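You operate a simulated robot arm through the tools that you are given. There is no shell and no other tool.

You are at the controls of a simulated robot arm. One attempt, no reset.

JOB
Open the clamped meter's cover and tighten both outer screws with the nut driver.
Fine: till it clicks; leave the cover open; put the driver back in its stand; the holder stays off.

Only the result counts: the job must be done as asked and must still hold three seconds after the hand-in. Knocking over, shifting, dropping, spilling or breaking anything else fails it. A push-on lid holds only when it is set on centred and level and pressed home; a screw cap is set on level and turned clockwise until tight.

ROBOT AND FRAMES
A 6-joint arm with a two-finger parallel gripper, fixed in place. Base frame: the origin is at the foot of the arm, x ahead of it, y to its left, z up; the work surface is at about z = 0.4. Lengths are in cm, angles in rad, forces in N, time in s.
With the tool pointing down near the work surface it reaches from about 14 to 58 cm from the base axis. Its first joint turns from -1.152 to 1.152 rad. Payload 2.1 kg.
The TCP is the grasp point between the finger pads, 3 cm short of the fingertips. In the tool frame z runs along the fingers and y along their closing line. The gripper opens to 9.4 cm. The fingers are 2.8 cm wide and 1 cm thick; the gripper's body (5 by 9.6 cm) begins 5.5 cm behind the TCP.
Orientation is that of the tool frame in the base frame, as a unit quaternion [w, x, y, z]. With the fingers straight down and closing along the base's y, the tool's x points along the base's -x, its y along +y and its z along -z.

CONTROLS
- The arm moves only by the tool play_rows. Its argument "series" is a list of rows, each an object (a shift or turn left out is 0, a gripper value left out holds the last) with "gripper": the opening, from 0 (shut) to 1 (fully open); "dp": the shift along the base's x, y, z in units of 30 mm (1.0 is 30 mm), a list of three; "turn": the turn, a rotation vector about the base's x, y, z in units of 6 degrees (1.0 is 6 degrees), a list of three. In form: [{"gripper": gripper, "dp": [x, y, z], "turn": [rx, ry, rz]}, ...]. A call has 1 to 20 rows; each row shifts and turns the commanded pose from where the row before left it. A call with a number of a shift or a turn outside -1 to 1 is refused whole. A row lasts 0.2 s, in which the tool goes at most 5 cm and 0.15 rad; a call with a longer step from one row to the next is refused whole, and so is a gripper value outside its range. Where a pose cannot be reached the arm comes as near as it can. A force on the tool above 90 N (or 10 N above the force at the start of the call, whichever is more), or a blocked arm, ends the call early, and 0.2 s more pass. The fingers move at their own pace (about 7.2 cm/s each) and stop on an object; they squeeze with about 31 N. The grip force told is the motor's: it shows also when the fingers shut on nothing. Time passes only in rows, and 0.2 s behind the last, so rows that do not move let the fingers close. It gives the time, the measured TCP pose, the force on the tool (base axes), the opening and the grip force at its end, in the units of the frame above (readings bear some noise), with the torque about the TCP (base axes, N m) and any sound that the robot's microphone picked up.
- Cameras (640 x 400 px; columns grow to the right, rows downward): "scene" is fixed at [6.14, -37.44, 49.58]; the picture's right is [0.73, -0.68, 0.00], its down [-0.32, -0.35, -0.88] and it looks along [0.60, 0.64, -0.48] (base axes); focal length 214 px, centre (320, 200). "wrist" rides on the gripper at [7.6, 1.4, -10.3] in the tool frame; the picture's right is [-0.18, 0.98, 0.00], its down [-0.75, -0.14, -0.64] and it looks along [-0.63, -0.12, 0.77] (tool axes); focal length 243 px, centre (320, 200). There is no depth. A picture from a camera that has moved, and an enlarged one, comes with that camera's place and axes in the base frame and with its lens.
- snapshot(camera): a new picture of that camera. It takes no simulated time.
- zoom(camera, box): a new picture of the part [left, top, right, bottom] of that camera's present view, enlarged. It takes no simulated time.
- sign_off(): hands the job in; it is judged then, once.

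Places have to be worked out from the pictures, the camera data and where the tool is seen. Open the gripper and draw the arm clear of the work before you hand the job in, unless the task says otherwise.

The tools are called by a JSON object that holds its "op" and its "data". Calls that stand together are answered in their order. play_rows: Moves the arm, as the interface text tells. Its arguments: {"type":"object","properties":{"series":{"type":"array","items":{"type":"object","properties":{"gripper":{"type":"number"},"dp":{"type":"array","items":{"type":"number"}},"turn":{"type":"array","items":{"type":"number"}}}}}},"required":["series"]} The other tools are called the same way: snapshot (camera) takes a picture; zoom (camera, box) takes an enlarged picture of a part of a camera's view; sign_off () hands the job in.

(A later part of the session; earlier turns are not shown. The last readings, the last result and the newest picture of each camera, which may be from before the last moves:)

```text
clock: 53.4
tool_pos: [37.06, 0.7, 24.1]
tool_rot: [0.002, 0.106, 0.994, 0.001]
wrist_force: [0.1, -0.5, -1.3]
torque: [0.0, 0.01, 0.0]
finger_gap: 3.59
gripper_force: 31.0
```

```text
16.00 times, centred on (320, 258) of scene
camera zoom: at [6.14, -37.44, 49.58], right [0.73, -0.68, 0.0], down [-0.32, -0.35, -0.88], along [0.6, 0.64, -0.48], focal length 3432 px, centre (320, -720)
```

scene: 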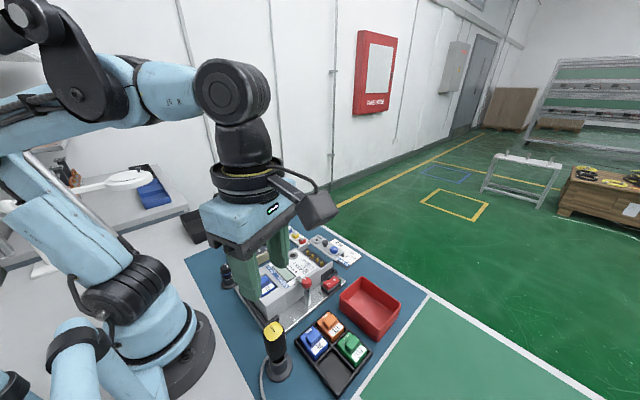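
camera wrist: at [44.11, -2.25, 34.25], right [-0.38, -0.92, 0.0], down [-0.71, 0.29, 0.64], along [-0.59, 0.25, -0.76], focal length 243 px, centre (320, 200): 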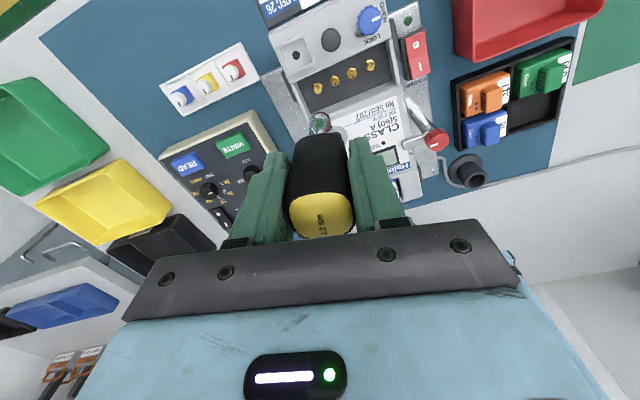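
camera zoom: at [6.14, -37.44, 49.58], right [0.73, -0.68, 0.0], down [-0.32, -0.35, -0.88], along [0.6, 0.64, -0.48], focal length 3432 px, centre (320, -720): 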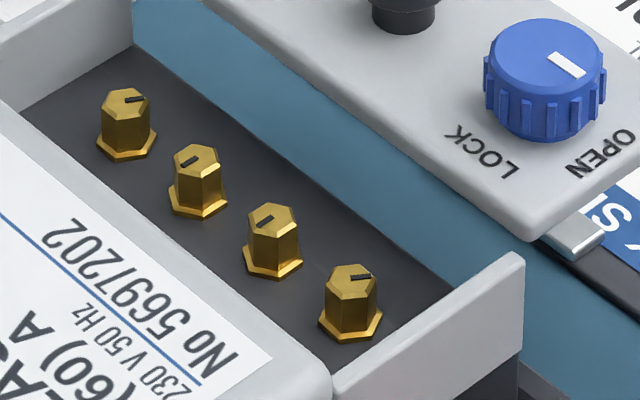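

The outer screws' marks point to about -30° while the inner (tight) ones point to 180°, so each outer screw likely needs about 150° clockwise. I'll swing back to yaw 168° above screw A for the full clockwise range.

{"op": "play_rows", "data": {"series": [{"gripper": 0.25, "turn": [0, 0, 1]}, {"turn": [0, 0, 1]}, {"turn": [0, 0, 1]}, {"turn": [0, 0, 1]}, {"turn": [0, 0, 1]}, {"turn": [0, 0, 1]}, {"turn": [0, 0, 1]}, {"turn": [0, 0, 1]}, {"turn": [0, 0, 1]}, {"turn": [0, 0, 1]}, {"turn": [0, 0, 1]}, {"turn": [0, 0, 1]}, {"turn": [0, 0, 1]}, {"turn": [0, 0, 1]}, {"turn": [0, 0, 1]}]}}

{"op": "play_rows", "data": {"series": [{"gripper": 0.25, "dp": [0, 0.14, 0], "turn": [0, 0, 1]}, {"turn": [0, 0, 1]}, {"turn": [0, 0, 1]}, {"turn": [0, 0, 1]}, {"turn": [0, 0, 1]}, {"turn": [0, 0, 1]}, {"turn": [0, 0, 1]}, {"turn": [0, 0, 1]}, {"turn": [0, 0, 1]}, {"turn": [0, 0, 1]}, {"turn": [0, 0, 1]}, {"turn": [0, 0, 1]}, {"turn": [0, 0, 1]}, {"turn": [0, 0, 1]}, {"turn": [0, 0, 1]}, {"dp": [0, 0, 0]}]}}

{"op": "zoom", "data": {"camera": "wrist", "box": [310, 60, 380, 110]}}

{"op": "zoom", "data": {"camera": "wrist", "box": [270, 40, 410, 140]}}

```text
clock: 56.6
tool_pos: [37.11, 0.75, 24.18]
tool_rot: [0.001, -0.63, 0.777, 0.001]
wrist_force: [0.0, -1.1, -1.1]
torque: [0.02, 0.0, 0.02]
finger_gap: 3.58
gripper_force: 31.2
```

```text
clock: 60.0
tool_pos: [37.06, 0.96, 24.04]
tool_rot: [0.0, 0.995, -0.104, -0.001]
wrist_force: [0.9, 1.3, -1.7]
torque: [0.04, -0.03, -0.02]
finger_gap: 3.58
gripper_force: 31.2
```

```text
8.00 times, centred on (345, 85) of wrist
camera zoom: at [44.11, -1.83, 34.3], right [-0.38, -0.92, 0.0], down [-0.71, 0.29, 0.64], along [-0.59, 0.25, -0.77], focal length 1941 px, centre (120, 1120)
```

zoom: 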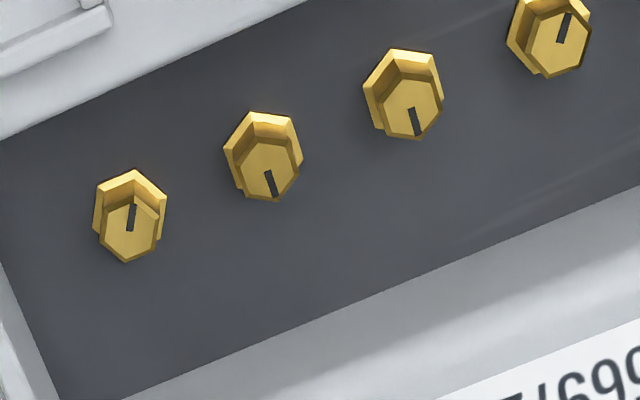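

```text
4.00 times, centred on (340, 90) of wrist
camera zoom: at [44.11, -1.83, 34.3], right [-0.38, -0.92, 0.0], down [-0.71, 0.29, 0.64], along [-0.59, 0.25, -0.77], focal length 970 px, centre (240, 640)
```

zoom: 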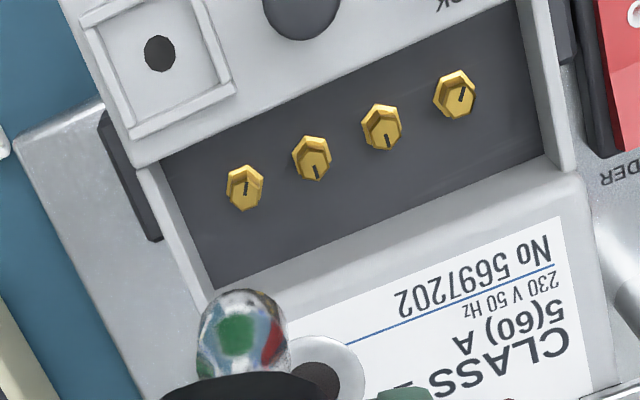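

Refined: screw A ≈ (36.68, 1.21), screw D ≈ (36.68, -4.97). I'll go down so the socket's end is about 1.3 cm above screw A's head and re-check in both views.

{"op": "play_rows", "data": {"series": [{"gripper": 0.25, "dp": [0, 0.04, -0.43]}, {"dp": [0, 0, -0.43]}, {"dp": [0, 0, -0.43]}, {"dp": [0, 0, -0.43]}, {"dp": [0, 0, -0.43]}, {"dp": [0, 0, -0.43]}, {"dp": [0, 0, 0]}]}}

{"op": "zoom", "data": {"camera": "scene", "box": [295, 225, 345, 275]}}

{"op": "zoom", "data": {"camera": "wrist", "box": [260, 60, 400, 160]}}

```text
clock: 61.6
tool_pos: [37.0, 1.18, 16.3]
tool_rot: [0.0, 0.994, -0.105, -0.001]
wrist_force: [0.1, -0.4, -1.9]
torque: [-0.05, -0.01, 0.01]
finger_gap: 3.55
gripper_force: 31.4
```

```text
8.00 times, centred on (320, 250) of scene
camera zoom: at [6.14, -37.44, 49.58], right [0.73, -0.68, 0.0], down [-0.32, -0.35, -0.88], along [0.6, 0.64, -0.48], focal length 1716 px, centre (320, -200)
```

zoom: 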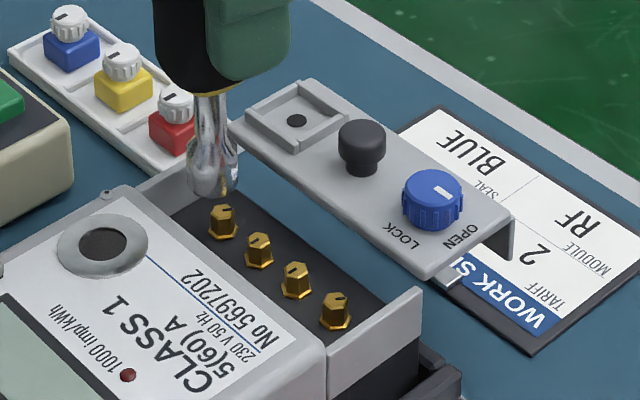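

```text
4.00 times, centred on (330, 110) of wrist
camera zoom: at [44.03, -1.72, 26.53], right [-0.39, -0.92, 0.0], down [-0.71, 0.29, 0.64], along [-0.59, 0.25, -0.77], focal length 970 px, centre (280, 560)
```

zoom: 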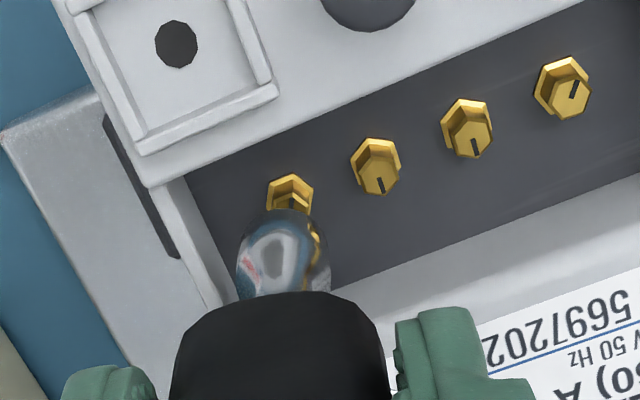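

Relative to screw A the socket is off: in the scene view by ~0.32 cm and in the wrist view by ~0.16 cm, which together call for a shift of about (+0.20, -0.26) cm. I'll apply it and lower to ~5 mm above the head for another check.

{"op": "play_rows", "data": {"series": [{"gripper": 0.25, "dp": [0.067, -0.087, 0]}, {"dp": [0, 0, -0.2]}, {"dp": [0, 0, -0.13]}, {"dp": [0, 0, 0]}]}}

{"op": "zoom", "data": {"camera": "scene", "box": [300, 235, 340, 270]}}

{"op": "zoom", "data": {"camera": "wrist", "box": [270, 70, 370, 140]}}

```text
clock: 62.6
tool_pos: [37.16, 0.94, 15.24]
tool_rot: [0.0, 0.994, -0.105, -0.002]
wrist_force: [-0.6, -0.3, -1.0]
torque: [-0.02, -0.01, 0.01]
finger_gap: 3.59
gripper_force: 31.0
```

```text
11.43 times, centred on (320, 252) of scene
camera zoom: at [6.14, -37.44, 49.58], right [0.73, -0.68, 0.0], down [-0.32, -0.35, -0.88], along [0.6, 0.64, -0.48], focal length 2451 px, centre (320, -400)
```

zoom: 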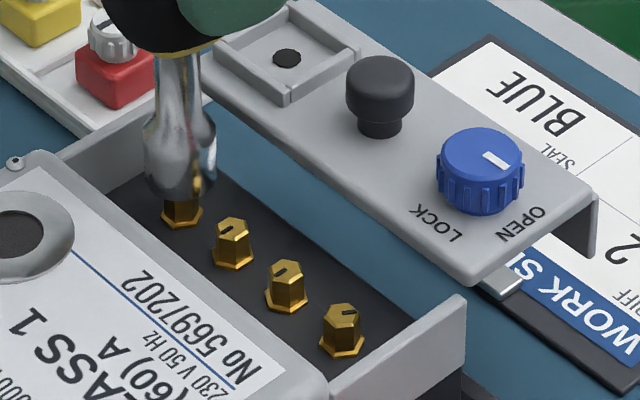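

```text
5.71 times, centred on (320, 105) of wrist
camera zoom: at [44.22, -2.03, 25.55], right [-0.39, -0.92, 0.0], down [-0.71, 0.29, 0.64], along [-0.59, 0.25, -0.77], focal length 1386 px, centre (320, 743)
```

zoom: 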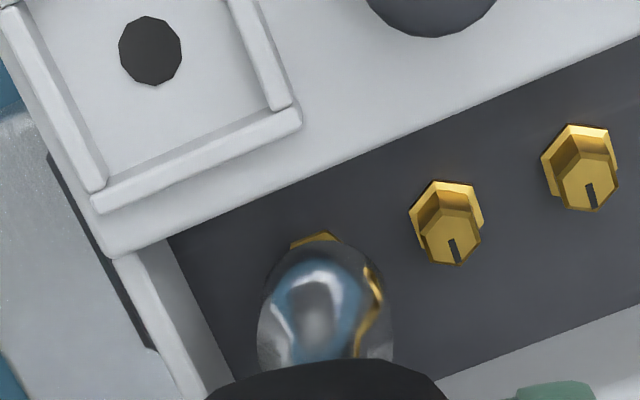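

In the scene view the socket is now centred on screw A. I'll check the wrist view more closely.

{"op": "zoom", "data": {"camera": "wrist", "box": [300, 95, 350, 130]}}

{"op": "zoom", "data": {"camera": "scene", "box": [302, 240, 322, 260]}}

```text
11.43 times, centred on (325, 112) of wrist
camera zoom: at [44.22, -2.03, 25.55], right [-0.39, -0.92, 0.0], down [-0.71, 0.29, 0.64], along [-0.59, 0.25, -0.77], focal length 2773 px, centre (263, 1200)
```

zoom: 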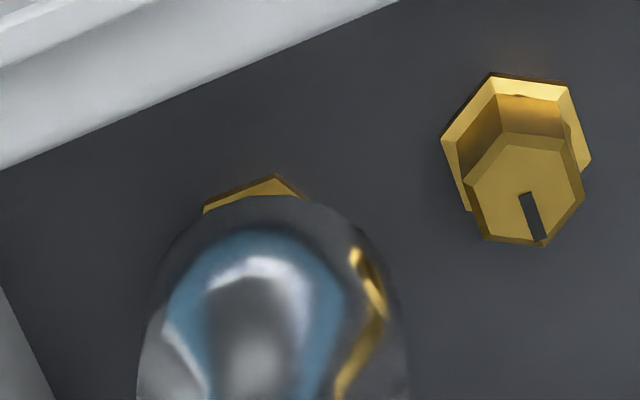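

```text
16.00 times, centred on (312, 250) of scene
camera zoom: at [6.14, -37.44, 49.58], right [0.73, -0.68, 0.0], down [-0.32, -0.35, -0.88], along [0.6, 0.64, -0.48], focal length 3432 px, centre (448, -600)
```

zoom: 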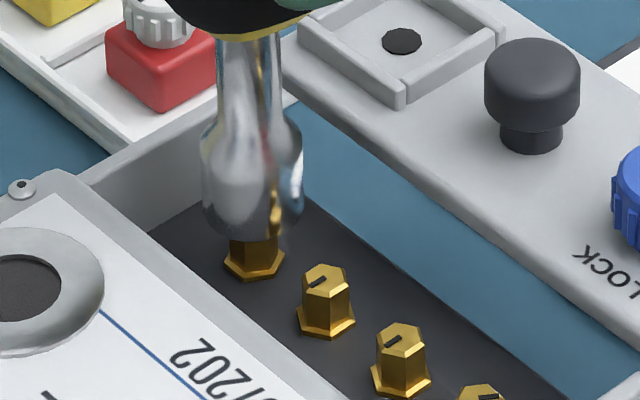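

Both views now show the socket centred on screw A, about 3 mm above its head. I'll lower in 1 mm steps and watch for contact.

{"op": "play_rows", "data": {"series": [{"gripper": 0.25, "dp": [0, 0, -0.04]}, {"dp": [0, 0, -0.04]}, {"dp": [0, 0, -0.04]}, {"dp": [0, 0, 0]}]}}

{"op": "zoom", "data": {"camera": "scene", "box": [302, 240, 322, 260]}}

```text
clock: 63.6
tool_pos: [37.18, 1.03, 14.87]
tool_rot: [-0.001, 0.994, -0.105, -0.001]
wrist_force: [-0.3, 1.0, -0.7]
torque: [-0.03, 0.01, -0.01]
finger_gap: 3.59
gripper_force: 30.8
```

```text
16.00 times, centred on (312, 250) of scene
camera zoom: at [6.14, -37.44, 49.58], right [0.73, -0.68, 0.0], down [-0.32, -0.35, -0.88], along [0.6, 0.64, -0.48], focal length 3432 px, centre (448, -600)
```

zoom: 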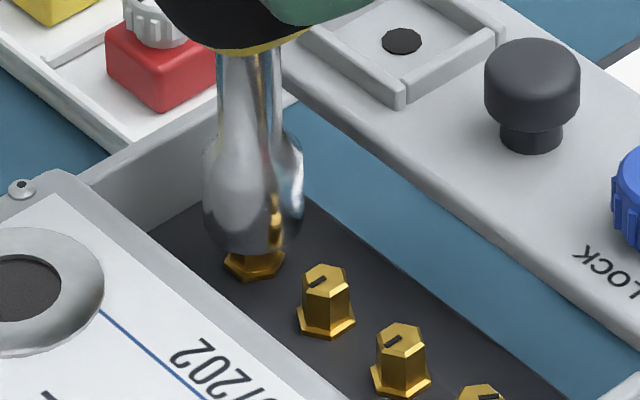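

No contact force yet, still aligned. Continuing down.

{"op": "play_rows", "data": {"series": [{"gripper": 0.25, "dp": [0, 0, -0.04]}, {"dp": [0, 0, -0.04]}, {"dp": [0, 0, 0]}]}}

{"op": "zoom", "data": {"camera": "scene", "box": [302, 240, 322, 260]}}

```text
clock: 64.4
tool_pos: [37.37, 0.97, 14.83]
tool_rot: [0.0, 0.994, -0.106, -0.002]
wrist_force: [0.6, 0.8, -1.3]
torque: [0.02, -0.03, -0.04]
finger_gap: 3.61
gripper_force: 30.6
```

```text
16.00 times, centred on (312, 250) of scene
camera zoom: at [6.14, -37.44, 49.58], right [0.73, -0.68, 0.0], down [-0.32, -0.35, -0.88], along [0.6, 0.64, -0.48], focal length 3432 px, centre (448, -600)
```

zoom: 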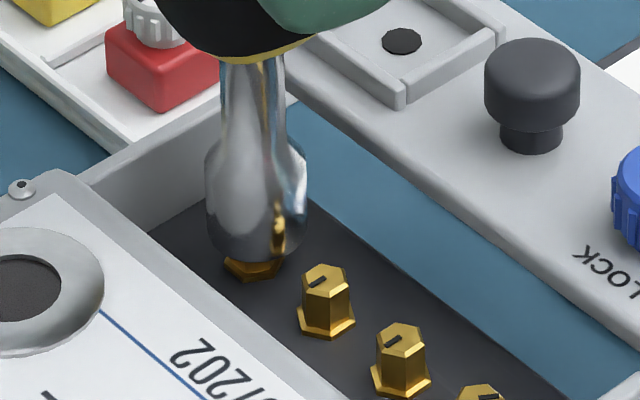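

Drift is tiny (about 0.5 mm). I'll correct it and continue down in one longer call, watching the force.

{"op": "play_rows", "data": {"series": [{"gripper": 0.25, "dp": [-0.02, 0.01, -0.03]}, {"dp": [0, 0, -0.04]}, {"dp": [0, 0, -0.04]}, {"dp": [0, 0, 0]}]}}

{"op": "zoom", "data": {"camera": "scene", "box": [302, 240, 322, 260]}}

{"op": "zoom", "data": {"camera": "wrist", "box": [300, 95, 350, 130]}}

```text
clock: 65.4
tool_pos: [37.1, 1.01, 14.5]
tool_rot: [0.0, 0.994, -0.105, -0.001]
wrist_force: [-0.6, 0.5, -1.9]
torque: [0.0, -0.03, -0.01]
finger_gap: 3.61
gripper_force: 31.0
```

```text
16.00 times, centred on (312, 250) of scene
camera zoom: at [6.14, -37.44, 49.58], right [0.73, -0.68, 0.0], down [-0.32, -0.35, -0.88], along [0.6, 0.64, -0.48], focal length 3432 px, centre (448, -600)
```

zoom: 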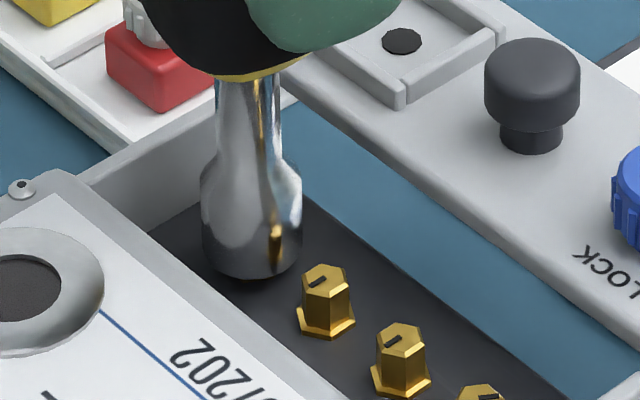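

```text
11.43 times, centred on (325, 112) of wrist
camera zoom: at [44.19, -2.0, 24.64], right [-0.39, -0.92, 0.0], down [-0.71, 0.29, 0.64], along [-0.59, 0.25, -0.77], focal length 2773 px, centre (263, 1200)
```

zoom: 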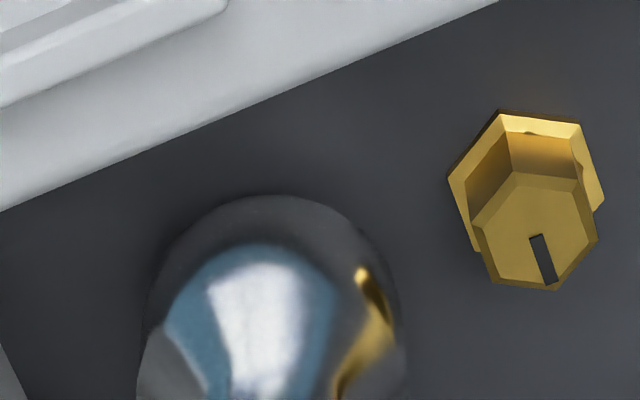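

The socket now covers the screw head in both views without side force. I'll lower about 2 mm more to seat it, then check.

{"op": "play_rows", "data": {"series": [{"gripper": 0.25, "dp": [0.02, -0.01, -0.03]}, {"dp": [0, 0, -0.04]}, {"dp": [0, 0, -0.02]}, {"dp": [0, 0, 0]}]}}

{"op": "zoom", "data": {"camera": "scene", "box": [302, 240, 322, 260]}}

```text
clock: 66.4
tool_pos: [37.35, 0.86, 14.04]
tool_rot: [0.0, 0.994, -0.105, -0.001]
wrist_force: [-0.5, 0.5, -2.2]
torque: [0.02, 0.0, 0.02]
finger_gap: 3.58
gripper_force: 30.9
```

```text
16.00 times, centred on (312, 250) of scene
camera zoom: at [6.14, -37.44, 49.58], right [0.73, -0.68, 0.0], down [-0.32, -0.35, -0.88], along [0.6, 0.64, -0.48], focal length 3432 px, centre (448, -600)
```

zoom: 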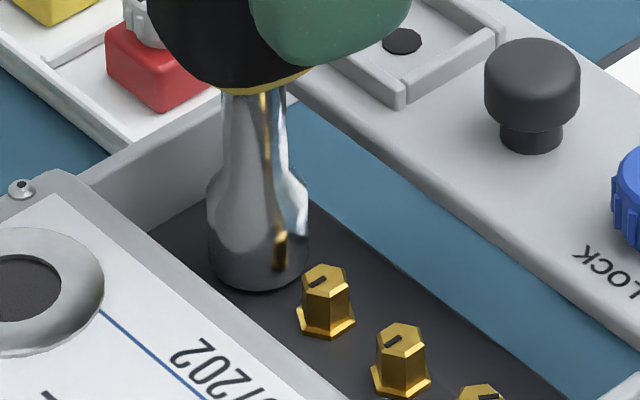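

The socket is down over the head with no side load. I'll start turning clockwise about the driver's own axis (compensating the 0.37 cm offset), first 36°, and watch the torque.

{"op": "play_rows", "data": {"series": [{"gripper": 0.25, "dp": [-0.016, 0.013, 0]}, {"dp": [-0.0033, -0.0123, 0], "turn": [0, 0, -1]}, {"dp": [-0.0046, -0.0119, 0], "turn": [0, 0, -1]}, {"dp": [-0.0058, -0.0114, 0], "turn": [0, 0, -1]}, {"dp": [-0.007, -0.0107, 0], "turn": [0, 0, -1]}, {"dp": [-0.008, -0.0099, 0], "turn": [0, 0, -1]}, {"dp": [-0.009, -0.009, 0], "turn": [0, 0, -1]}, {"dp": [0, 0, 0]}]}}

{"op": "zoom", "data": {"camera": "scene", "box": [302, 240, 322, 260]}}

```text
clock: 68.2
tool_pos: [36.97, 0.85, 14.2]
tool_rot: [-0.001, 0.913, -0.407, -0.001]
wrist_force: [0.1, 0.3, -1.0]
torque: [0.01, 0.0, 0.03]
finger_gap: 3.6
gripper_force: 30.8
```

```text
16.00 times, centred on (312, 250) of scene
camera zoom: at [6.14, -37.44, 49.58], right [0.73, -0.68, 0.0], down [-0.32, -0.35, -0.88], along [0.6, 0.64, -0.48], focal length 3432 px, centre (448, -600)
```

zoom: 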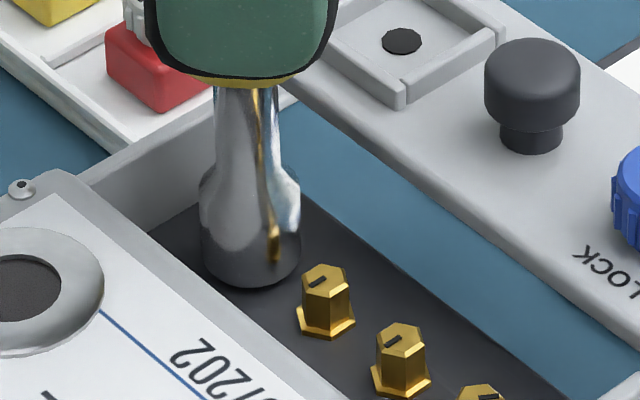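

Aligned still, torque near zero. Continuing clockwise another 60° while watching torque and sound.

{"op": "play_rows", "data": {"series": [{"gripper": 0.25, "dp": [0.015, -0.013, -0.03]}, {"dp": [-0.0099, -0.008, 0], "turn": [0, 0, -1]}, {"dp": [-0.0107, -0.007, 0], "turn": [0, 0, -1]}, {"dp": [-0.0114, -0.0058, 0], "turn": [0, 0, -1]}, {"dp": [-0.0119, -0.0046, 0], "turn": [0, 0, -1]}, {"dp": [-0.0123, -0.0033, 0], "turn": [0, 0, -1]}, {"dp": [-0.0126, -0.002, 0], "turn": [0, 0, -1]}, {"dp": [-0.0128, -0.0007, 0], "turn": [0, 0, -1]}, {"dp": [-0.0128, 0.0007, 0], "turn": [0, 0, -1]}, {"dp": [-0.0126, 0.002, 0], "turn": [0, 0, -1]}, {"dp": [-0.0123, 0.0033, 0], "turn": [0, 0, -1]}, {"dp": [0, 0, 0]}]}}

{"op": "zoom", "data": {"camera": "scene", "box": [302, 240, 322, 260]}}

```text
clock: 70.8
tool_pos: [36.92, 0.73, 13.97]
tool_rot: [0.0, -0.587, 0.809, 0.001]
wrist_force: [0.5, -0.8, -1.7]
torque: [-0.02, -0.01, 0.06]
finger_gap: 3.55
gripper_force: 30.5
```

```text
16.00 times, centred on (312, 250) of scene
camera zoom: at [6.14, -37.44, 49.58], right [0.73, -0.68, 0.0], down [-0.32, -0.35, -0.88], along [0.6, 0.64, -0.48], focal length 3432 px, centre (448, -600)
```

zoom: 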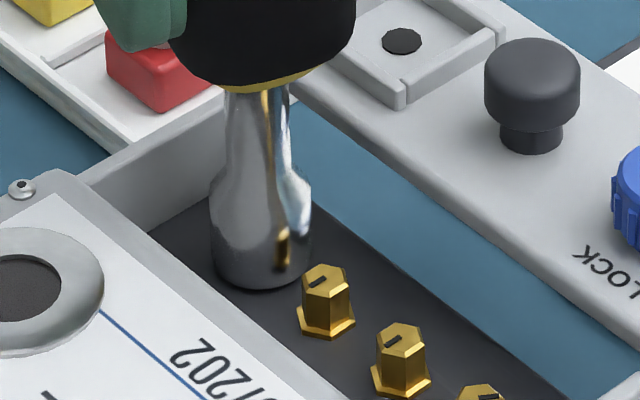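

Total 96° turned, torque only 0.06 N m. I'll re-centre by 1 mm and continue another 60°.

{"op": "play_rows", "data": {"series": [{"gripper": 0.25, "dp": [-0.026, 0.022, -0.01]}, {"dp": [-0.0119, 0.0046, 0], "turn": [0, 0, -1]}, {"dp": [-0.0114, 0.0058, 0], "turn": [0, 0, -1]}, {"dp": [-0.0107, 0.007, 0], "turn": [0, 0, -1]}, {"dp": [-0.0099, 0.008, 0], "turn": [0, 0, -1]}, {"dp": [-0.009, 0.009, 0], "turn": [0, 0, -1]}, {"dp": [-0.008, 0.0099, 0], "turn": [0, 0, -1]}, {"dp": [-0.007, 0.0107, 0], "turn": [0, 0, -1]}, {"dp": [-0.0058, 0.0114, 0], "turn": [0, 0, -1]}, {"dp": [-0.0046, 0.0119, 0], "turn": [0, 0, -1]}, {"dp": [-0.0033, 0.0123, 0], "turn": [0, 0, -1]}, {"dp": [0, 0, 0]}]}}

{"op": "zoom", "data": {"camera": "scene", "box": [302, 240, 322, 260]}}

{"op": "zoom", "data": {"camera": "wrist", "box": [270, 70, 370, 140]}}

```text
clock: 73.4
tool_pos: [36.46, 0.98, 14.03]
tool_rot: [0.002, -0.104, 0.995, 0.0]
wrist_force: [0.7, -0.8, -2.2]
torque: [0.04, 0.01, 0.97]
finger_gap: 3.58
gripper_force: 31.0
```

```text
16.00 times, centred on (312, 250) of scene
camera zoom: at [6.14, -37.44, 49.58], right [0.73, -0.68, 0.0], down [-0.32, -0.35, -0.88], along [0.6, 0.64, -0.48], focal length 3432 px, centre (448, -600)
```

zoom: 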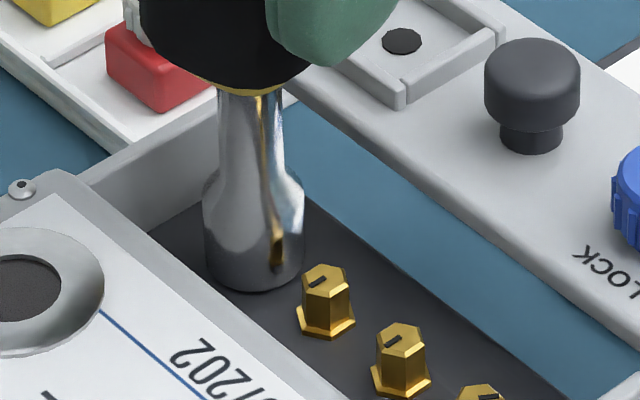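

```text
5.71 times, centred on (320, 105) of wrist
camera zoom: at [28.54, 0.87, 24.25], right [-0.02, 1.0, 0.0], down [0.76, 0.02, 0.64], along [0.64, 0.01, -0.77], focal length 1386 px, centre (320, 743)
```

zoom: 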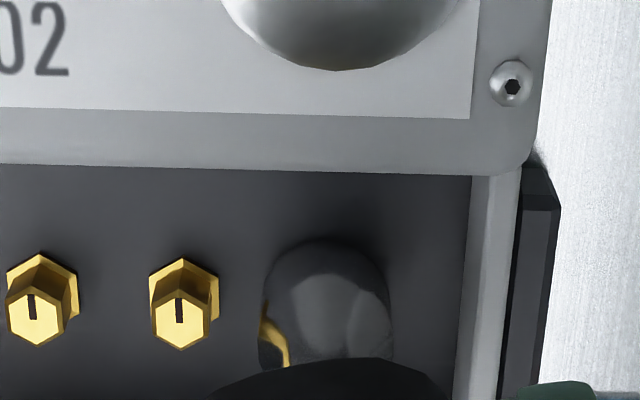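

The torque has risen to 0.97 N m — the screw is engaged and getting tight. I'll go on in small steps until the click.

{"op": "play_rows", "data": {"series": [{"gripper": 0.25, "dp": [-0.001, 0.006, 0], "turn": [0, 0, -0.5]}, {"dp": [-0.001, 0.006, 0], "turn": [0, 0, -0.5]}, {"dp": [0, 0, 0]}]}}

```text
clock: 74.2
tool_pos: [36.48, 1.08, 14.05]
tool_rot: [0.002, -0.051, 0.999, 0.001]
wrist_force: [0.6, -1.0, -1.2]
torque: [0.01, 0.02, 1.04]
finger_gap: 3.63
gripper_force: 30.7
```

Torque 1.04 N m, no click yet. Continuing a few more degrees.

{"op": "play_rows", "data": {"series": [{"gripper": 0.25, "dp": [0, 0.006, 0], "turn": [0, 0, -0.5]}, {"dp": [0, 0.006, 0], "turn": [0, 0, -0.5]}, {"dp": [0, 0.006, 0], "turn": [0, 0, -0.5]}, {"dp": [0, 0, 0]}]}}

{"op": "zoom", "data": {"camera": "scene", "box": [302, 240, 322, 260]}}

```text
clock: 75.2
tool_pos: [36.48, 1.2, 13.94]
tool_rot: [0.002, 0.027, 1.0, 0.0]
wrist_force: [0.3, 0.1, -2.3]
torque: [0.01, 0.03, 1.16]
finger_gap: 3.62
gripper_force: 30.9
```

```text
16.00 times, centred on (312, 250) of scene
camera zoom: at [6.14, -37.44, 49.58], right [0.73, -0.68, 0.0], down [-0.32, -0.35, -0.88], along [0.6, 0.64, -0.48], focal length 3432 px, centre (448, -600)
```

zoom: 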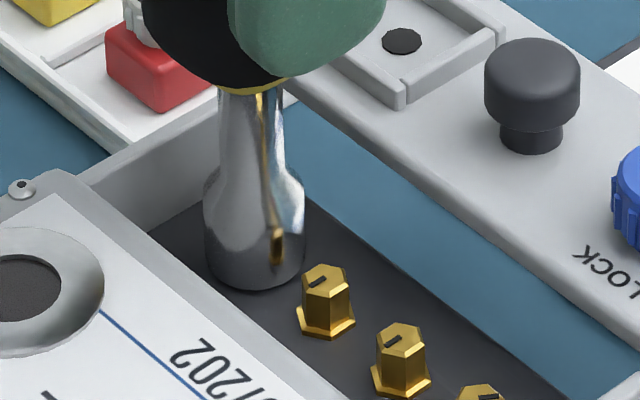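

1.16 N m now, close to the 1.2 N m setting. A few more degrees.

{"op": "play_rows", "data": {"series": [{"gripper": 0.25, "dp": [0.001, 0.006, 0], "turn": [0, 0, -0.5]}, {"dp": [0.001, 0.006, 0], "turn": [0, 0, -0.5]}, {"dp": [0, 0, 0]}]}}

```text
clock: 76.0
tool_pos: [36.44, 1.29, 13.98]
tool_rot: [0.002, 0.079, 0.997, 0.0]
wrist_force: [0.9, 0.3, -1.2]
torque: [-0.01, -0.01, 1.19]
finger_gap: 3.66
gripper_force: 31.2
```

Torque 1.19 but the finger gap has grown slightly; I'll check that the handle isn't twisting in the grip.

{"op": "zoom", "data": {"camera": "wrist", "box": [240, 110, 400, 250]}}

{"op": "zoom", "data": {"camera": "wrist", "box": [270, 70, 370, 140]}}

{"op": "zoom", "data": {"camera": "scene", "box": [280, 180, 340, 270]}}

```text
2.86 times, centred on (320, 180) of wrist
camera zoom: at [29.01, 3.85, 24.25], right [0.34, 0.94, 0.0], down [0.72, -0.26, 0.64], along [0.61, -0.22, -0.77], focal length 693 px, centre (320, 257)
```

zoom: 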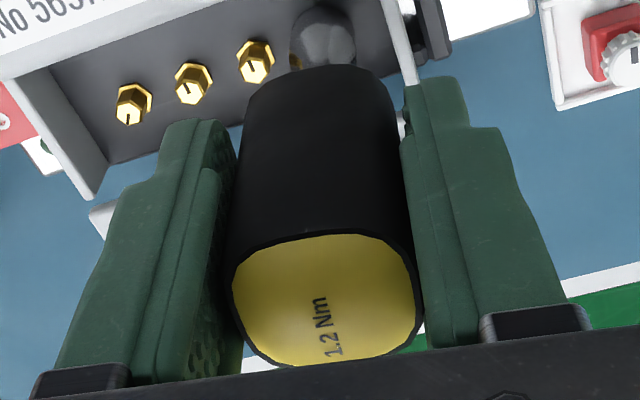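

```text
5.71 times, centred on (320, 105) of wrist
camera zoom: at [29.01, 3.85, 24.25], right [0.34, 0.94, 0.0], down [0.72, -0.26, 0.64], along [0.61, -0.22, -0.77], focal length 1386 px, centre (320, 743)
```

zoom: 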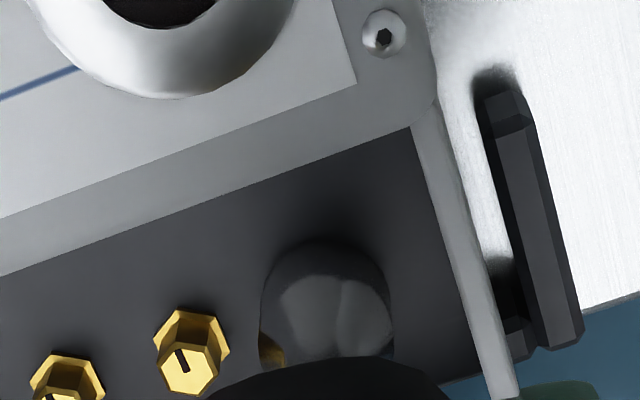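

```text
4.44 times, centred on (310, 225) of scene
camera zoom: at [6.14, -37.44, 49.58], right [0.73, -0.68, 0.0], down [-0.32, -0.35, -0.88], along [0.6, 0.64, -0.48], focal length 953 px, centre (364, 89)
```

zoom: 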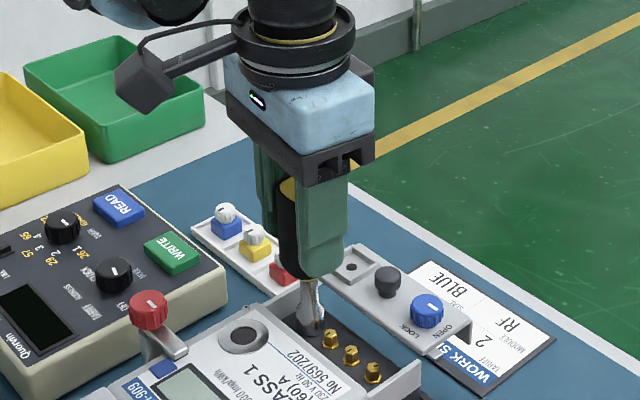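

The handle has twisted a few degrees in the pads but still holds. I'll turn a little further for the last bit of torque, watching the gap.

{"op": "play_rows", "data": {"series": [{"gripper": 0.2, "dp": [0.001, 0.006, 0], "turn": [0, 0, -0.5]}, {"dp": [0.002, 0.006, 0], "turn": [0, 0, -0.5]}, {"dp": [0.002, 0.006, 0], "turn": [0, 0, -0.5]}, {"dp": [0, 0, 0]}]}}

```text
clock: 77.0
tool_pos: [36.48, 1.28, 13.93]
tool_rot: [0.003, 0.158, 0.987, 0.0]
wrist_force: [0.0, 0.8, -1.5]
torque: [-0.01, 0.02, 1.21]
finger_gap: 3.66
gripper_force: 30.9
```

Torque is levelling off at 1.21. I'll look at the handle relative to the fingers again.

{"op": "zoom", "data": {"camera": "wrist", "box": [240, 110, 400, 250]}}

```text
2.86 times, centred on (320, 180) of wrist
camera zoom: at [29.5, 5.04, 24.22], right [0.48, 0.88, 0.0], down [0.67, -0.37, 0.64], along [0.56, -0.31, -0.77], focal length 693 px, centre (320, 257)
```

zoom: 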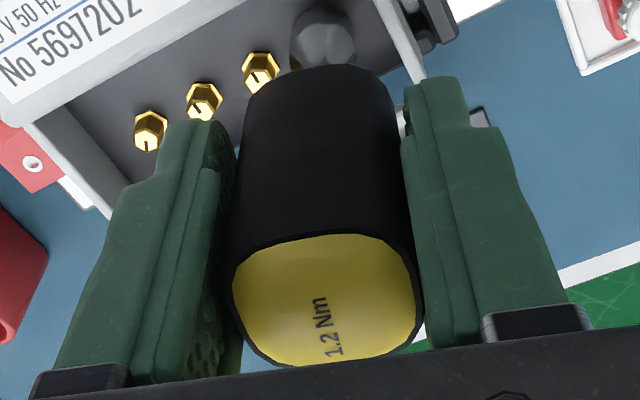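

No further slip — the driver is turning the screw with torque rising slowly. I continue toward the click.

{"op": "play_rows", "data": {"series": [{"gripper": 0.2, "dp": [0.003, 0.006, 0], "turn": [0, 0, -0.5]}, {"dp": [0.003, 0.006, 0], "turn": [0, 0, -0.5]}, {"dp": [0.003, 0.005, 0], "turn": [0, 0, -0.5]}, {"dp": [0.003, 0.005, 0], "turn": [0, 0, -0.5]}, {"dp": [0, 0, 0]}]}}

{"op": "zoom", "data": {"camera": "scene", "box": [280, 180, 340, 270]}}

{"op": "zoom", "data": {"camera": "wrist", "box": [240, 110, 400, 250]}}

```text
clock: 78.2
tool_pos: [36.62, 1.51, 14.01]
tool_rot: [0.002, 0.26, 0.966, -0.001]
wrist_force: [0.1, 0.4, -1.7]
torque: [-0.06, 0.01, 1.18]
finger_gap: 3.69
gripper_force: 31.0
```

```text
4.44 times, centred on (310, 225) of scene
camera zoom: at [6.14, -37.44, 49.58], right [0.73, -0.68, 0.0], down [-0.32, -0.35, -0.88], along [0.6, 0.64, -0.48], focal length 953 px, centre (364, 89)
```

zoom: 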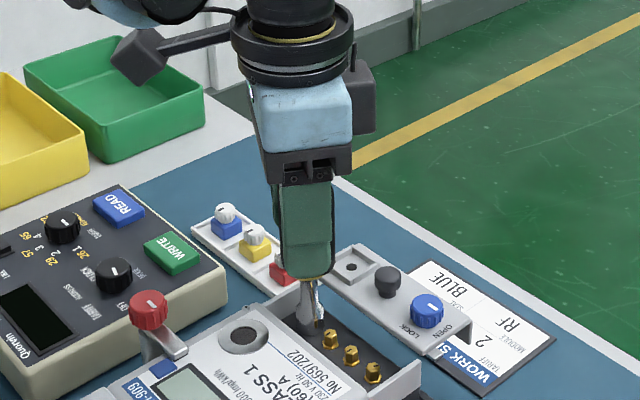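

```text
2.86 times, centred on (320, 180) of wrist
camera zoom: at [30.48, 6.48, 24.23], right [0.65, 0.76, 0.0], down [0.58, -0.5, 0.64], along [0.49, -0.42, -0.76], focal length 693 px, centre (320, 257)
```

zoom: 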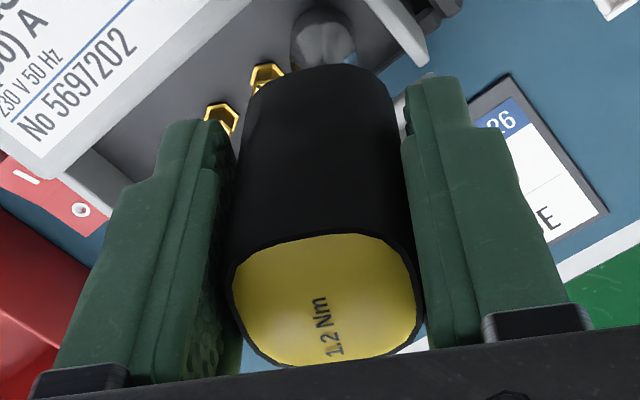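

The driver keeps turning at a steady ~1.2 N m with no sound reported. I'll turn a further 30° at the full step rate to see if the clutch clicks.

{"op": "play_rows", "data": {"series": [{"gripper": 0.2, "dp": [0.007, 0.0107, 0], "turn": [0, 0, -1]}, {"dp": [0.008, 0.0099, 0], "turn": [0, 0, -1]}, {"dp": [0.009, 0.009, 0], "turn": [0, 0, -1]}, {"dp": [0.0099, 0.008, 0], "turn": [0, 0, -1]}, {"dp": [0.0107, 0.007, 0], "turn": [0, 0, -1]}, {"dp": [0, 0, 0]}]}}

{"op": "zoom", "data": {"camera": "wrist", "box": [240, 110, 400, 250]}}

{"op": "zoom", "data": {"camera": "scene", "box": [302, 240, 322, 260]}}

```text
clock: 79.6
tool_pos: [36.73, 1.37, 14.09]
tool_rot: [0.002, 0.5, 0.866, -0.001]
wrist_force: [0.3, 0.6, -0.8]
torque: [0.01, 0.01, 1.2]
finger_gap: 3.7
gripper_force: 30.8
```

```text
2.86 times, centred on (320, 180) of wrist
camera zoom: at [33.93, 8.85, 24.28], right [0.94, 0.33, 0.0], down [0.25, -0.72, 0.64], along [0.21, -0.61, -0.77], focal length 693 px, centre (320, 257)
```

zoom: 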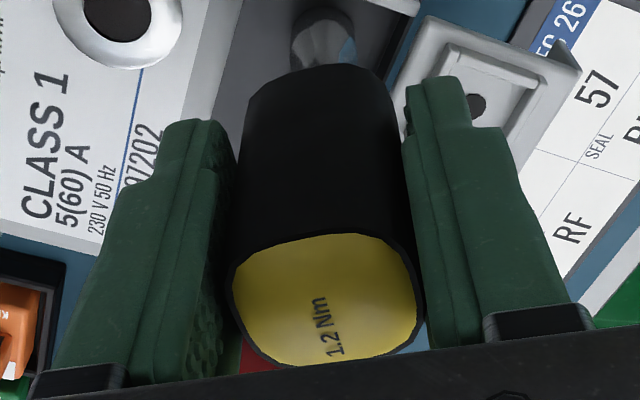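

```text
16.00 times, centred on (312, 250) of scene
camera zoom: at [6.14, -37.44, 49.58], right [0.73, -0.68, 0.0], down [-0.32, -0.35, -0.88], along [0.6, 0.64, -0.48], focal length 3432 px, centre (448, -600)
```

zoom: 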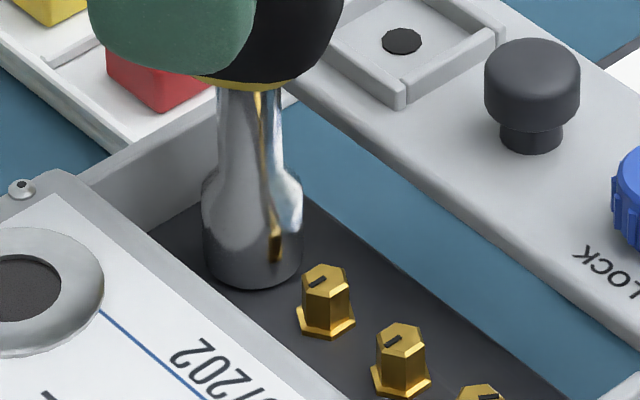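

The torque stays at exactly 1.2 N m while the driver turns on — something is slipping, maybe the clutch, though no click was reported. I'll lift straight off and look at screw A's mark.

{"op": "play_rows", "data": {"series": [{"gripper": 0.2, "dp": [0, 0, 0.15]}, {"dp": [0, 0, 0.3]}, {"dp": [0, 0, 0.5]}, {"dp": [0, 0, 0.5]}, {"dp": [0, 0, 0]}]}}

{"op": "zoom", "data": {"camera": "scene", "box": [302, 240, 332, 265]}}

{"op": "zoom", "data": {"camera": "wrist", "box": [240, 60, 400, 250]}}

```text
clock: 80.8
tool_pos: [36.71, 1.52, 18.38]
tool_rot: [0.002, 0.501, 0.866, -0.001]
wrist_force: [0.3, -0.4, -1.1]
torque: [-0.04, 0.02, 0.0]
finger_gap: 3.59
gripper_force: 30.5
```

```text
16.00 times, centred on (317, 252) of scene
camera zoom: at [6.14, -37.44, 49.58], right [0.73, -0.68, 0.0], down [-0.32, -0.35, -0.88], along [0.6, 0.64, -0.48], focal length 3432 px, centre (368, -640)
```

zoom: 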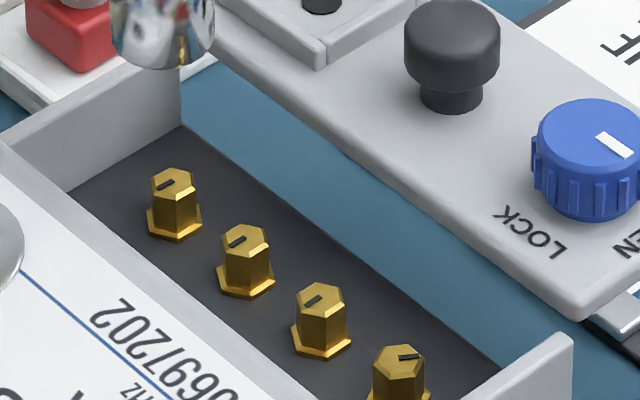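

```text
2.11 times, centred on (320, 155) of wrist
camera zoom: at [33.9, 8.87, 28.58], right [0.94, 0.33, 0.0], down [0.25, -0.72, 0.64], along [0.21, -0.61, -0.76], focal length 511 px, centre (320, 295)
```

zoom: 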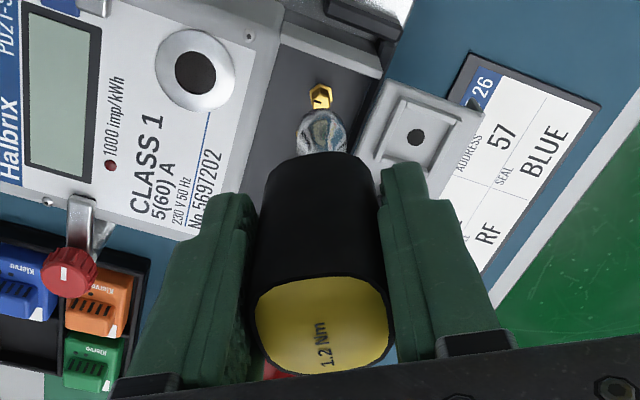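

Screw A's mark now points the same way as the tight inner screws, so it has been driven home at 1.2 N m. Since no click was reported, I'll do screw D with the full rotation range and see whether the click comes with more clutch travel; A can be re-torqued afterwards. Moving over D while yawing back to 160°.

{"op": "play_rows", "data": {"series": [{"gripper": 0.2, "dp": [0, 0, 0.5], "turn": [0, 0, 1]}, {"dp": [0.007, -0.13, 0], "turn": [0, 0, 1]}, {"dp": [0.007, -0.13, 0], "turn": [0, 0, 1]}, {"dp": [0.007, -0.13, 0], "turn": [0, 0, 1]}, {"dp": [0.007, -0.13, 0], "turn": [0, 0, 1]}, {"dp": [0.007, -0.13, 0], "turn": [0, 0, 1]}, {"dp": [0.007, -0.13, 0], "turn": [0, 0, 1]}, {"dp": [0.007, -0.13, 0], "turn": [0, 0, 1]}, {"dp": [0.007, -0.13, 0], "turn": [0, 0, 1]}, {"dp": [0.007, -0.13, 0], "turn": [0, 0, 1]}, {"dp": [0.007, -0.13, 0], "turn": [0, 0, 1]}, {"dp": [0.007, -0.13, 0], "turn": [0, 0, 1]}, {"dp": [0.007, -0.13, 0], "turn": [0, 0, 1]}, {"dp": [0.007, -0.13, 0], "turn": [0, 0, 1]}, {"dp": [0.007, -0.13, 0], "turn": [0, 0, 1]}, {"dp": [0.007, -0.13, 0], "turn": [0, 0, 1]}, {"dp": [0.007, -0.13, 0], "turn": [0, 0, 1]}, {"dp": [0.007, -0.1, 0], "turn": [0, 0, 1]}, {"dp": [0, 0, 0], "turn": [0, 0, 1]}]}}

{"op": "play_rows", "data": {"series": [{"gripper": 0.2, "turn": [0, 0, 1]}, {"turn": [0, 0, 1]}, {"turn": [0, 0, 1]}, {"turn": [0, 0, 1]}, {"turn": [0, 0, 1]}, {"turn": [0, 0, 1]}, {"turn": [0, 0, 1]}, {"turn": [0, 0, 1]}, {"turn": [0, 0, 1]}, {"turn": [0, 0, 1]}, {"turn": [0, 0, 1]}, {"turn": [0, 0, 1]}, {"turn": [0, 0, 1]}, {"turn": [0, 0, 1]}, {"turn": [0, 0, 1]}, {"turn": [0, 0, 1]}, {"turn": [0, 0, 1]}, {"turn": [0, 0, 0.67]}, {"dp": [0, 0, 0]}]}}

{"op": "zoom", "data": {"camera": "scene", "box": [295, 210, 345, 275]}}

{"op": "zoom", "data": {"camera": "wrist", "box": [260, 60, 400, 160]}}

```text
clock: 84.8
tool_pos: [36.94, -5.1, 19.97]
tool_rot: [0.001, -0.454, 0.891, 0.001]
wrist_force: [-0.1, 1.0, -1.3]
torque: [0.0, 0.03, 0.0]
finger_gap: 3.57
gripper_force: 30.9
```

```text
clock: 88.8
tool_pos: [37.05, -5.06, 19.87]
tool_rot: [0.0, 0.985, -0.172, -0.001]
wrist_force: [-0.6, -0.6, -1.1]
torque: [-0.01, 0.0, -0.03]
finger_gap: 3.6
gripper_force: 31.2
```

```text
6.15 times, centred on (320, 242) of scene
camera zoom: at [6.14, -37.44, 49.58], right [0.73, -0.68, 0.0], down [-0.32, -0.35, -0.88], along [0.6, 0.64, -0.48], focal length 1320 px, centre (320, -62)
```

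zoom: 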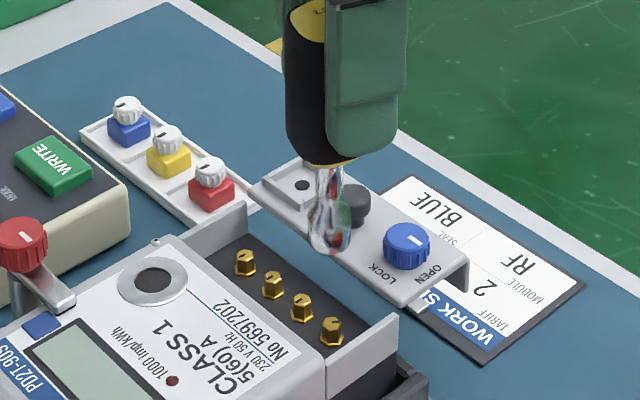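

```text
4.00 times, centred on (330, 110) of wrist
camera zoom: at [43.56, -9.07, 30.08], right [-0.51, -0.86, 0.0], down [-0.66, 0.39, 0.64], along [-0.55, 0.33, -0.77], focal length 970 px, centre (280, 560)
```

zoom: 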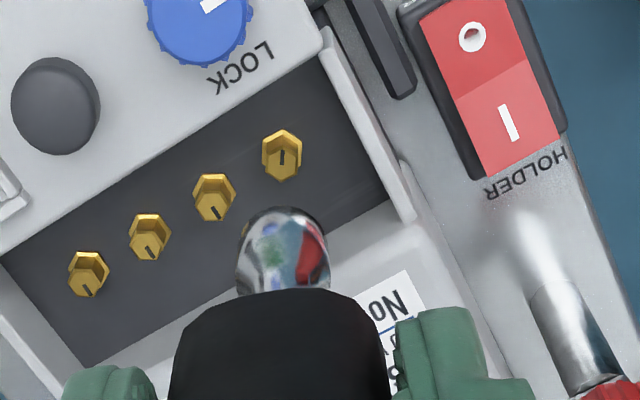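

The socket is nearly above screw D already (within ~1 mm in both views). Lowering to just above the head and re-checking.

{"op": "play_rows", "data": {"series": [{"gripper": 0.2, "dp": [0.028, -0.017, -0.3]}, {"dp": [0, 0, -0.3]}, {"dp": [0, 0, -0.3]}, {"dp": [0, 0, -0.3]}, {"dp": [0, 0, -0.3]}, {"dp": [0, 0, 0]}]}}

{"op": "zoom", "data": {"camera": "scene", "box": [310, 240, 340, 270]}}

{"op": "zoom", "data": {"camera": "wrist", "box": [290, 90, 350, 130]}}

```text
clock: 90.2
tool_pos: [36.96, -5.14, 15.39]
tool_rot: [0.0, 0.985, -0.174, 0.0]
wrist_force: [0.4, -0.4, -0.8]
torque: [0.0, 0.01, 0.0]
finger_gap: 3.6
gripper_force: 30.7
```

```text
13.33 times, centred on (325, 255) of scene
camera zoom: at [6.14, -37.44, 49.58], right [0.73, -0.68, 0.0], down [-0.32, -0.35, -0.88], along [0.6, 0.64, -0.48], focal length 2860 px, centre (253, -533)
```

zoom: 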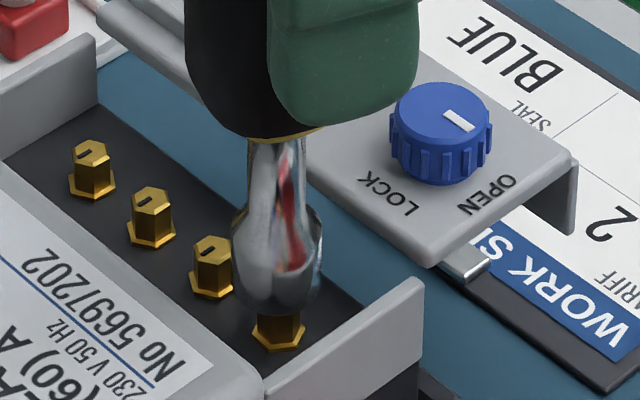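

```text
10.00 times, centred on (320, 110) of wrist
camera zoom: at [43.63, -9.09, 25.63], right [-0.51, -0.86, 0.0], down [-0.66, 0.39, 0.64], along [-0.55, 0.33, -0.77], focal length 2426 px, centre (320, 1100)
```

zoom: 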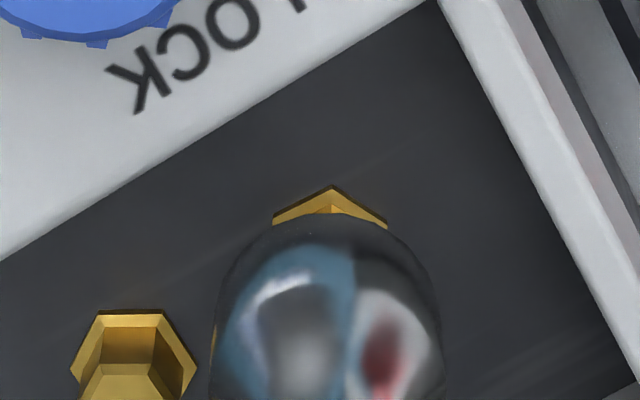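

Aligned within half a millimetre on screw D. Lowering 1.3 cm over the head in small steps.

{"op": "play_rows", "data": {"series": [{"gripper": 0.2, "dp": [0.013, -0.013, -0.05]}, {"dp": [0, 0, -0.05]}, {"dp": [0, 0, -0.05]}, {"dp": [0, 0, -0.05]}, {"dp": [0, 0, -0.05]}, {"dp": [0, 0, -0.05]}, {"dp": [0, 0, -0.05]}, {"dp": [0, 0, -0.05]}, {"dp": [0, 0, -0.04]}, {"dp": [0, 0, 0]}]}}

{"op": "zoom", "data": {"camera": "scene", "box": [310, 240, 340, 270]}}

{"op": "zoom", "data": {"camera": "wrist", "box": [290, 90, 350, 130]}}

```text
clock: 92.4
tool_pos: [37.05, -5.2, 14.09]
tool_rot: [-0.001, 0.985, -0.174, -0.002]
wrist_force: [-0.3, -0.4, -2.1]
torque: [0.02, 0.01, 0.0]
finger_gap: 3.58
gripper_force: 31.0
```

```text
13.33 times, centred on (325, 255) of scene
camera zoom: at [6.14, -37.44, 49.58], right [0.73, -0.68, 0.0], down [-0.32, -0.35, -0.88], along [0.6, 0.64, -0.48], focal length 2860 px, centre (253, -533)
```

zoom: 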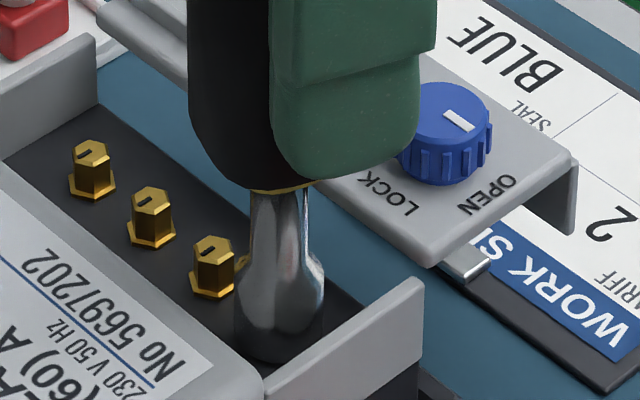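

```text
10.00 times, centred on (320, 110) of wrist
camera zoom: at [43.66, -9.14, 24.32], right [-0.51, -0.86, 0.0], down [-0.66, 0.39, 0.64], along [-0.55, 0.33, -0.77], focal length 2426 px, centre (320, 1100)
```

zoom: 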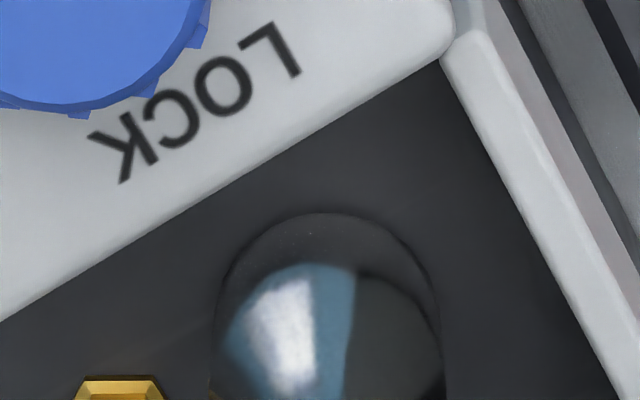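

The socket is seated over screw D. Turning clockwise about the driver's axis, 114° in this call.

{"op": "play_rows", "data": {"series": [{"gripper": 0.2, "dp": [-0.005, -0.0118, 0], "turn": [0, 0, -1]}, {"dp": [-0.0062, -0.0112, 0], "turn": [0, 0, -1]}, {"dp": [-0.0073, -0.0105, 0], "turn": [0, 0, -1]}, {"dp": [-0.0084, -0.0096, 0], "turn": [0, 0, -1]}, {"dp": [-0.0093, -0.0087, 0], "turn": [0, 0, -1]}, {"dp": [-0.0102, -0.0077, 0], "turn": [0, 0, -1]}, {"dp": [-0.0109, -0.0066, 0], "turn": [0, 0, -1]}, {"dp": [-0.0116, -0.0054, 0], "turn": [0, 0, -1]}, {"dp": [-0.0121, -0.0042, 0], "turn": [0, 0, -1]}, {"dp": [-0.0124, -0.0029, 0], "turn": [0, 0, -1]}, {"dp": [-0.0127, -0.0016, 0], "turn": [0, 0, -1]}, {"dp": [-0.0128, -0.0002, 0], "turn": [0, 0, -1]}, {"dp": [-0.0127, 0.0011, 0], "turn": [0, 0, -1]}, {"dp": [-0.0125, 0.0024, 0], "turn": [0, 0, -1]}, {"dp": [-0.0122, 0.0037, 0], "turn": [0, 0, -1]}, {"dp": [-0.0118, 0.005, 0], "turn": [0, 0, -1]}, {"dp": [-0.0112, 0.0062, 0], "turn": [0, 0, -1]}, {"dp": [-0.0105, 0.0073, 0], "turn": [0, 0, -1]}, {"dp": [-0.0096, 0.0084, 0], "turn": [0, 0, -1]}, {"dp": [0, 0, 0]}]}}

{"op": "zoom", "data": {"camera": "scene", "box": [310, 240, 340, 270]}}

```text
clock: 96.6
tool_pos: [36.45, -5.45, 14.14]
tool_rot: [0.0, -0.39, 0.921, 0.0]
wrist_force: [0.6, 0.4, -1.7]
torque: [-0.02, 0.0, 0.39]
finger_gap: 3.6
gripper_force: 31.1
```

```text
13.33 times, centred on (325, 255) of scene
camera zoom: at [6.14, -37.44, 49.58], right [0.73, -0.68, 0.0], down [-0.32, -0.35, -0.88], along [0.6, 0.64, -0.48], focal length 2860 px, centre (253, -533)
```

zoom: 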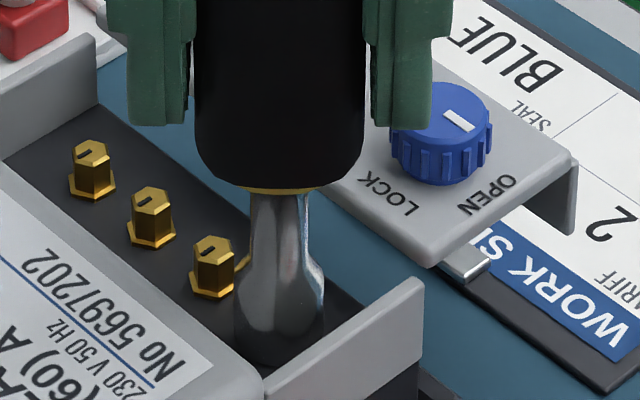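

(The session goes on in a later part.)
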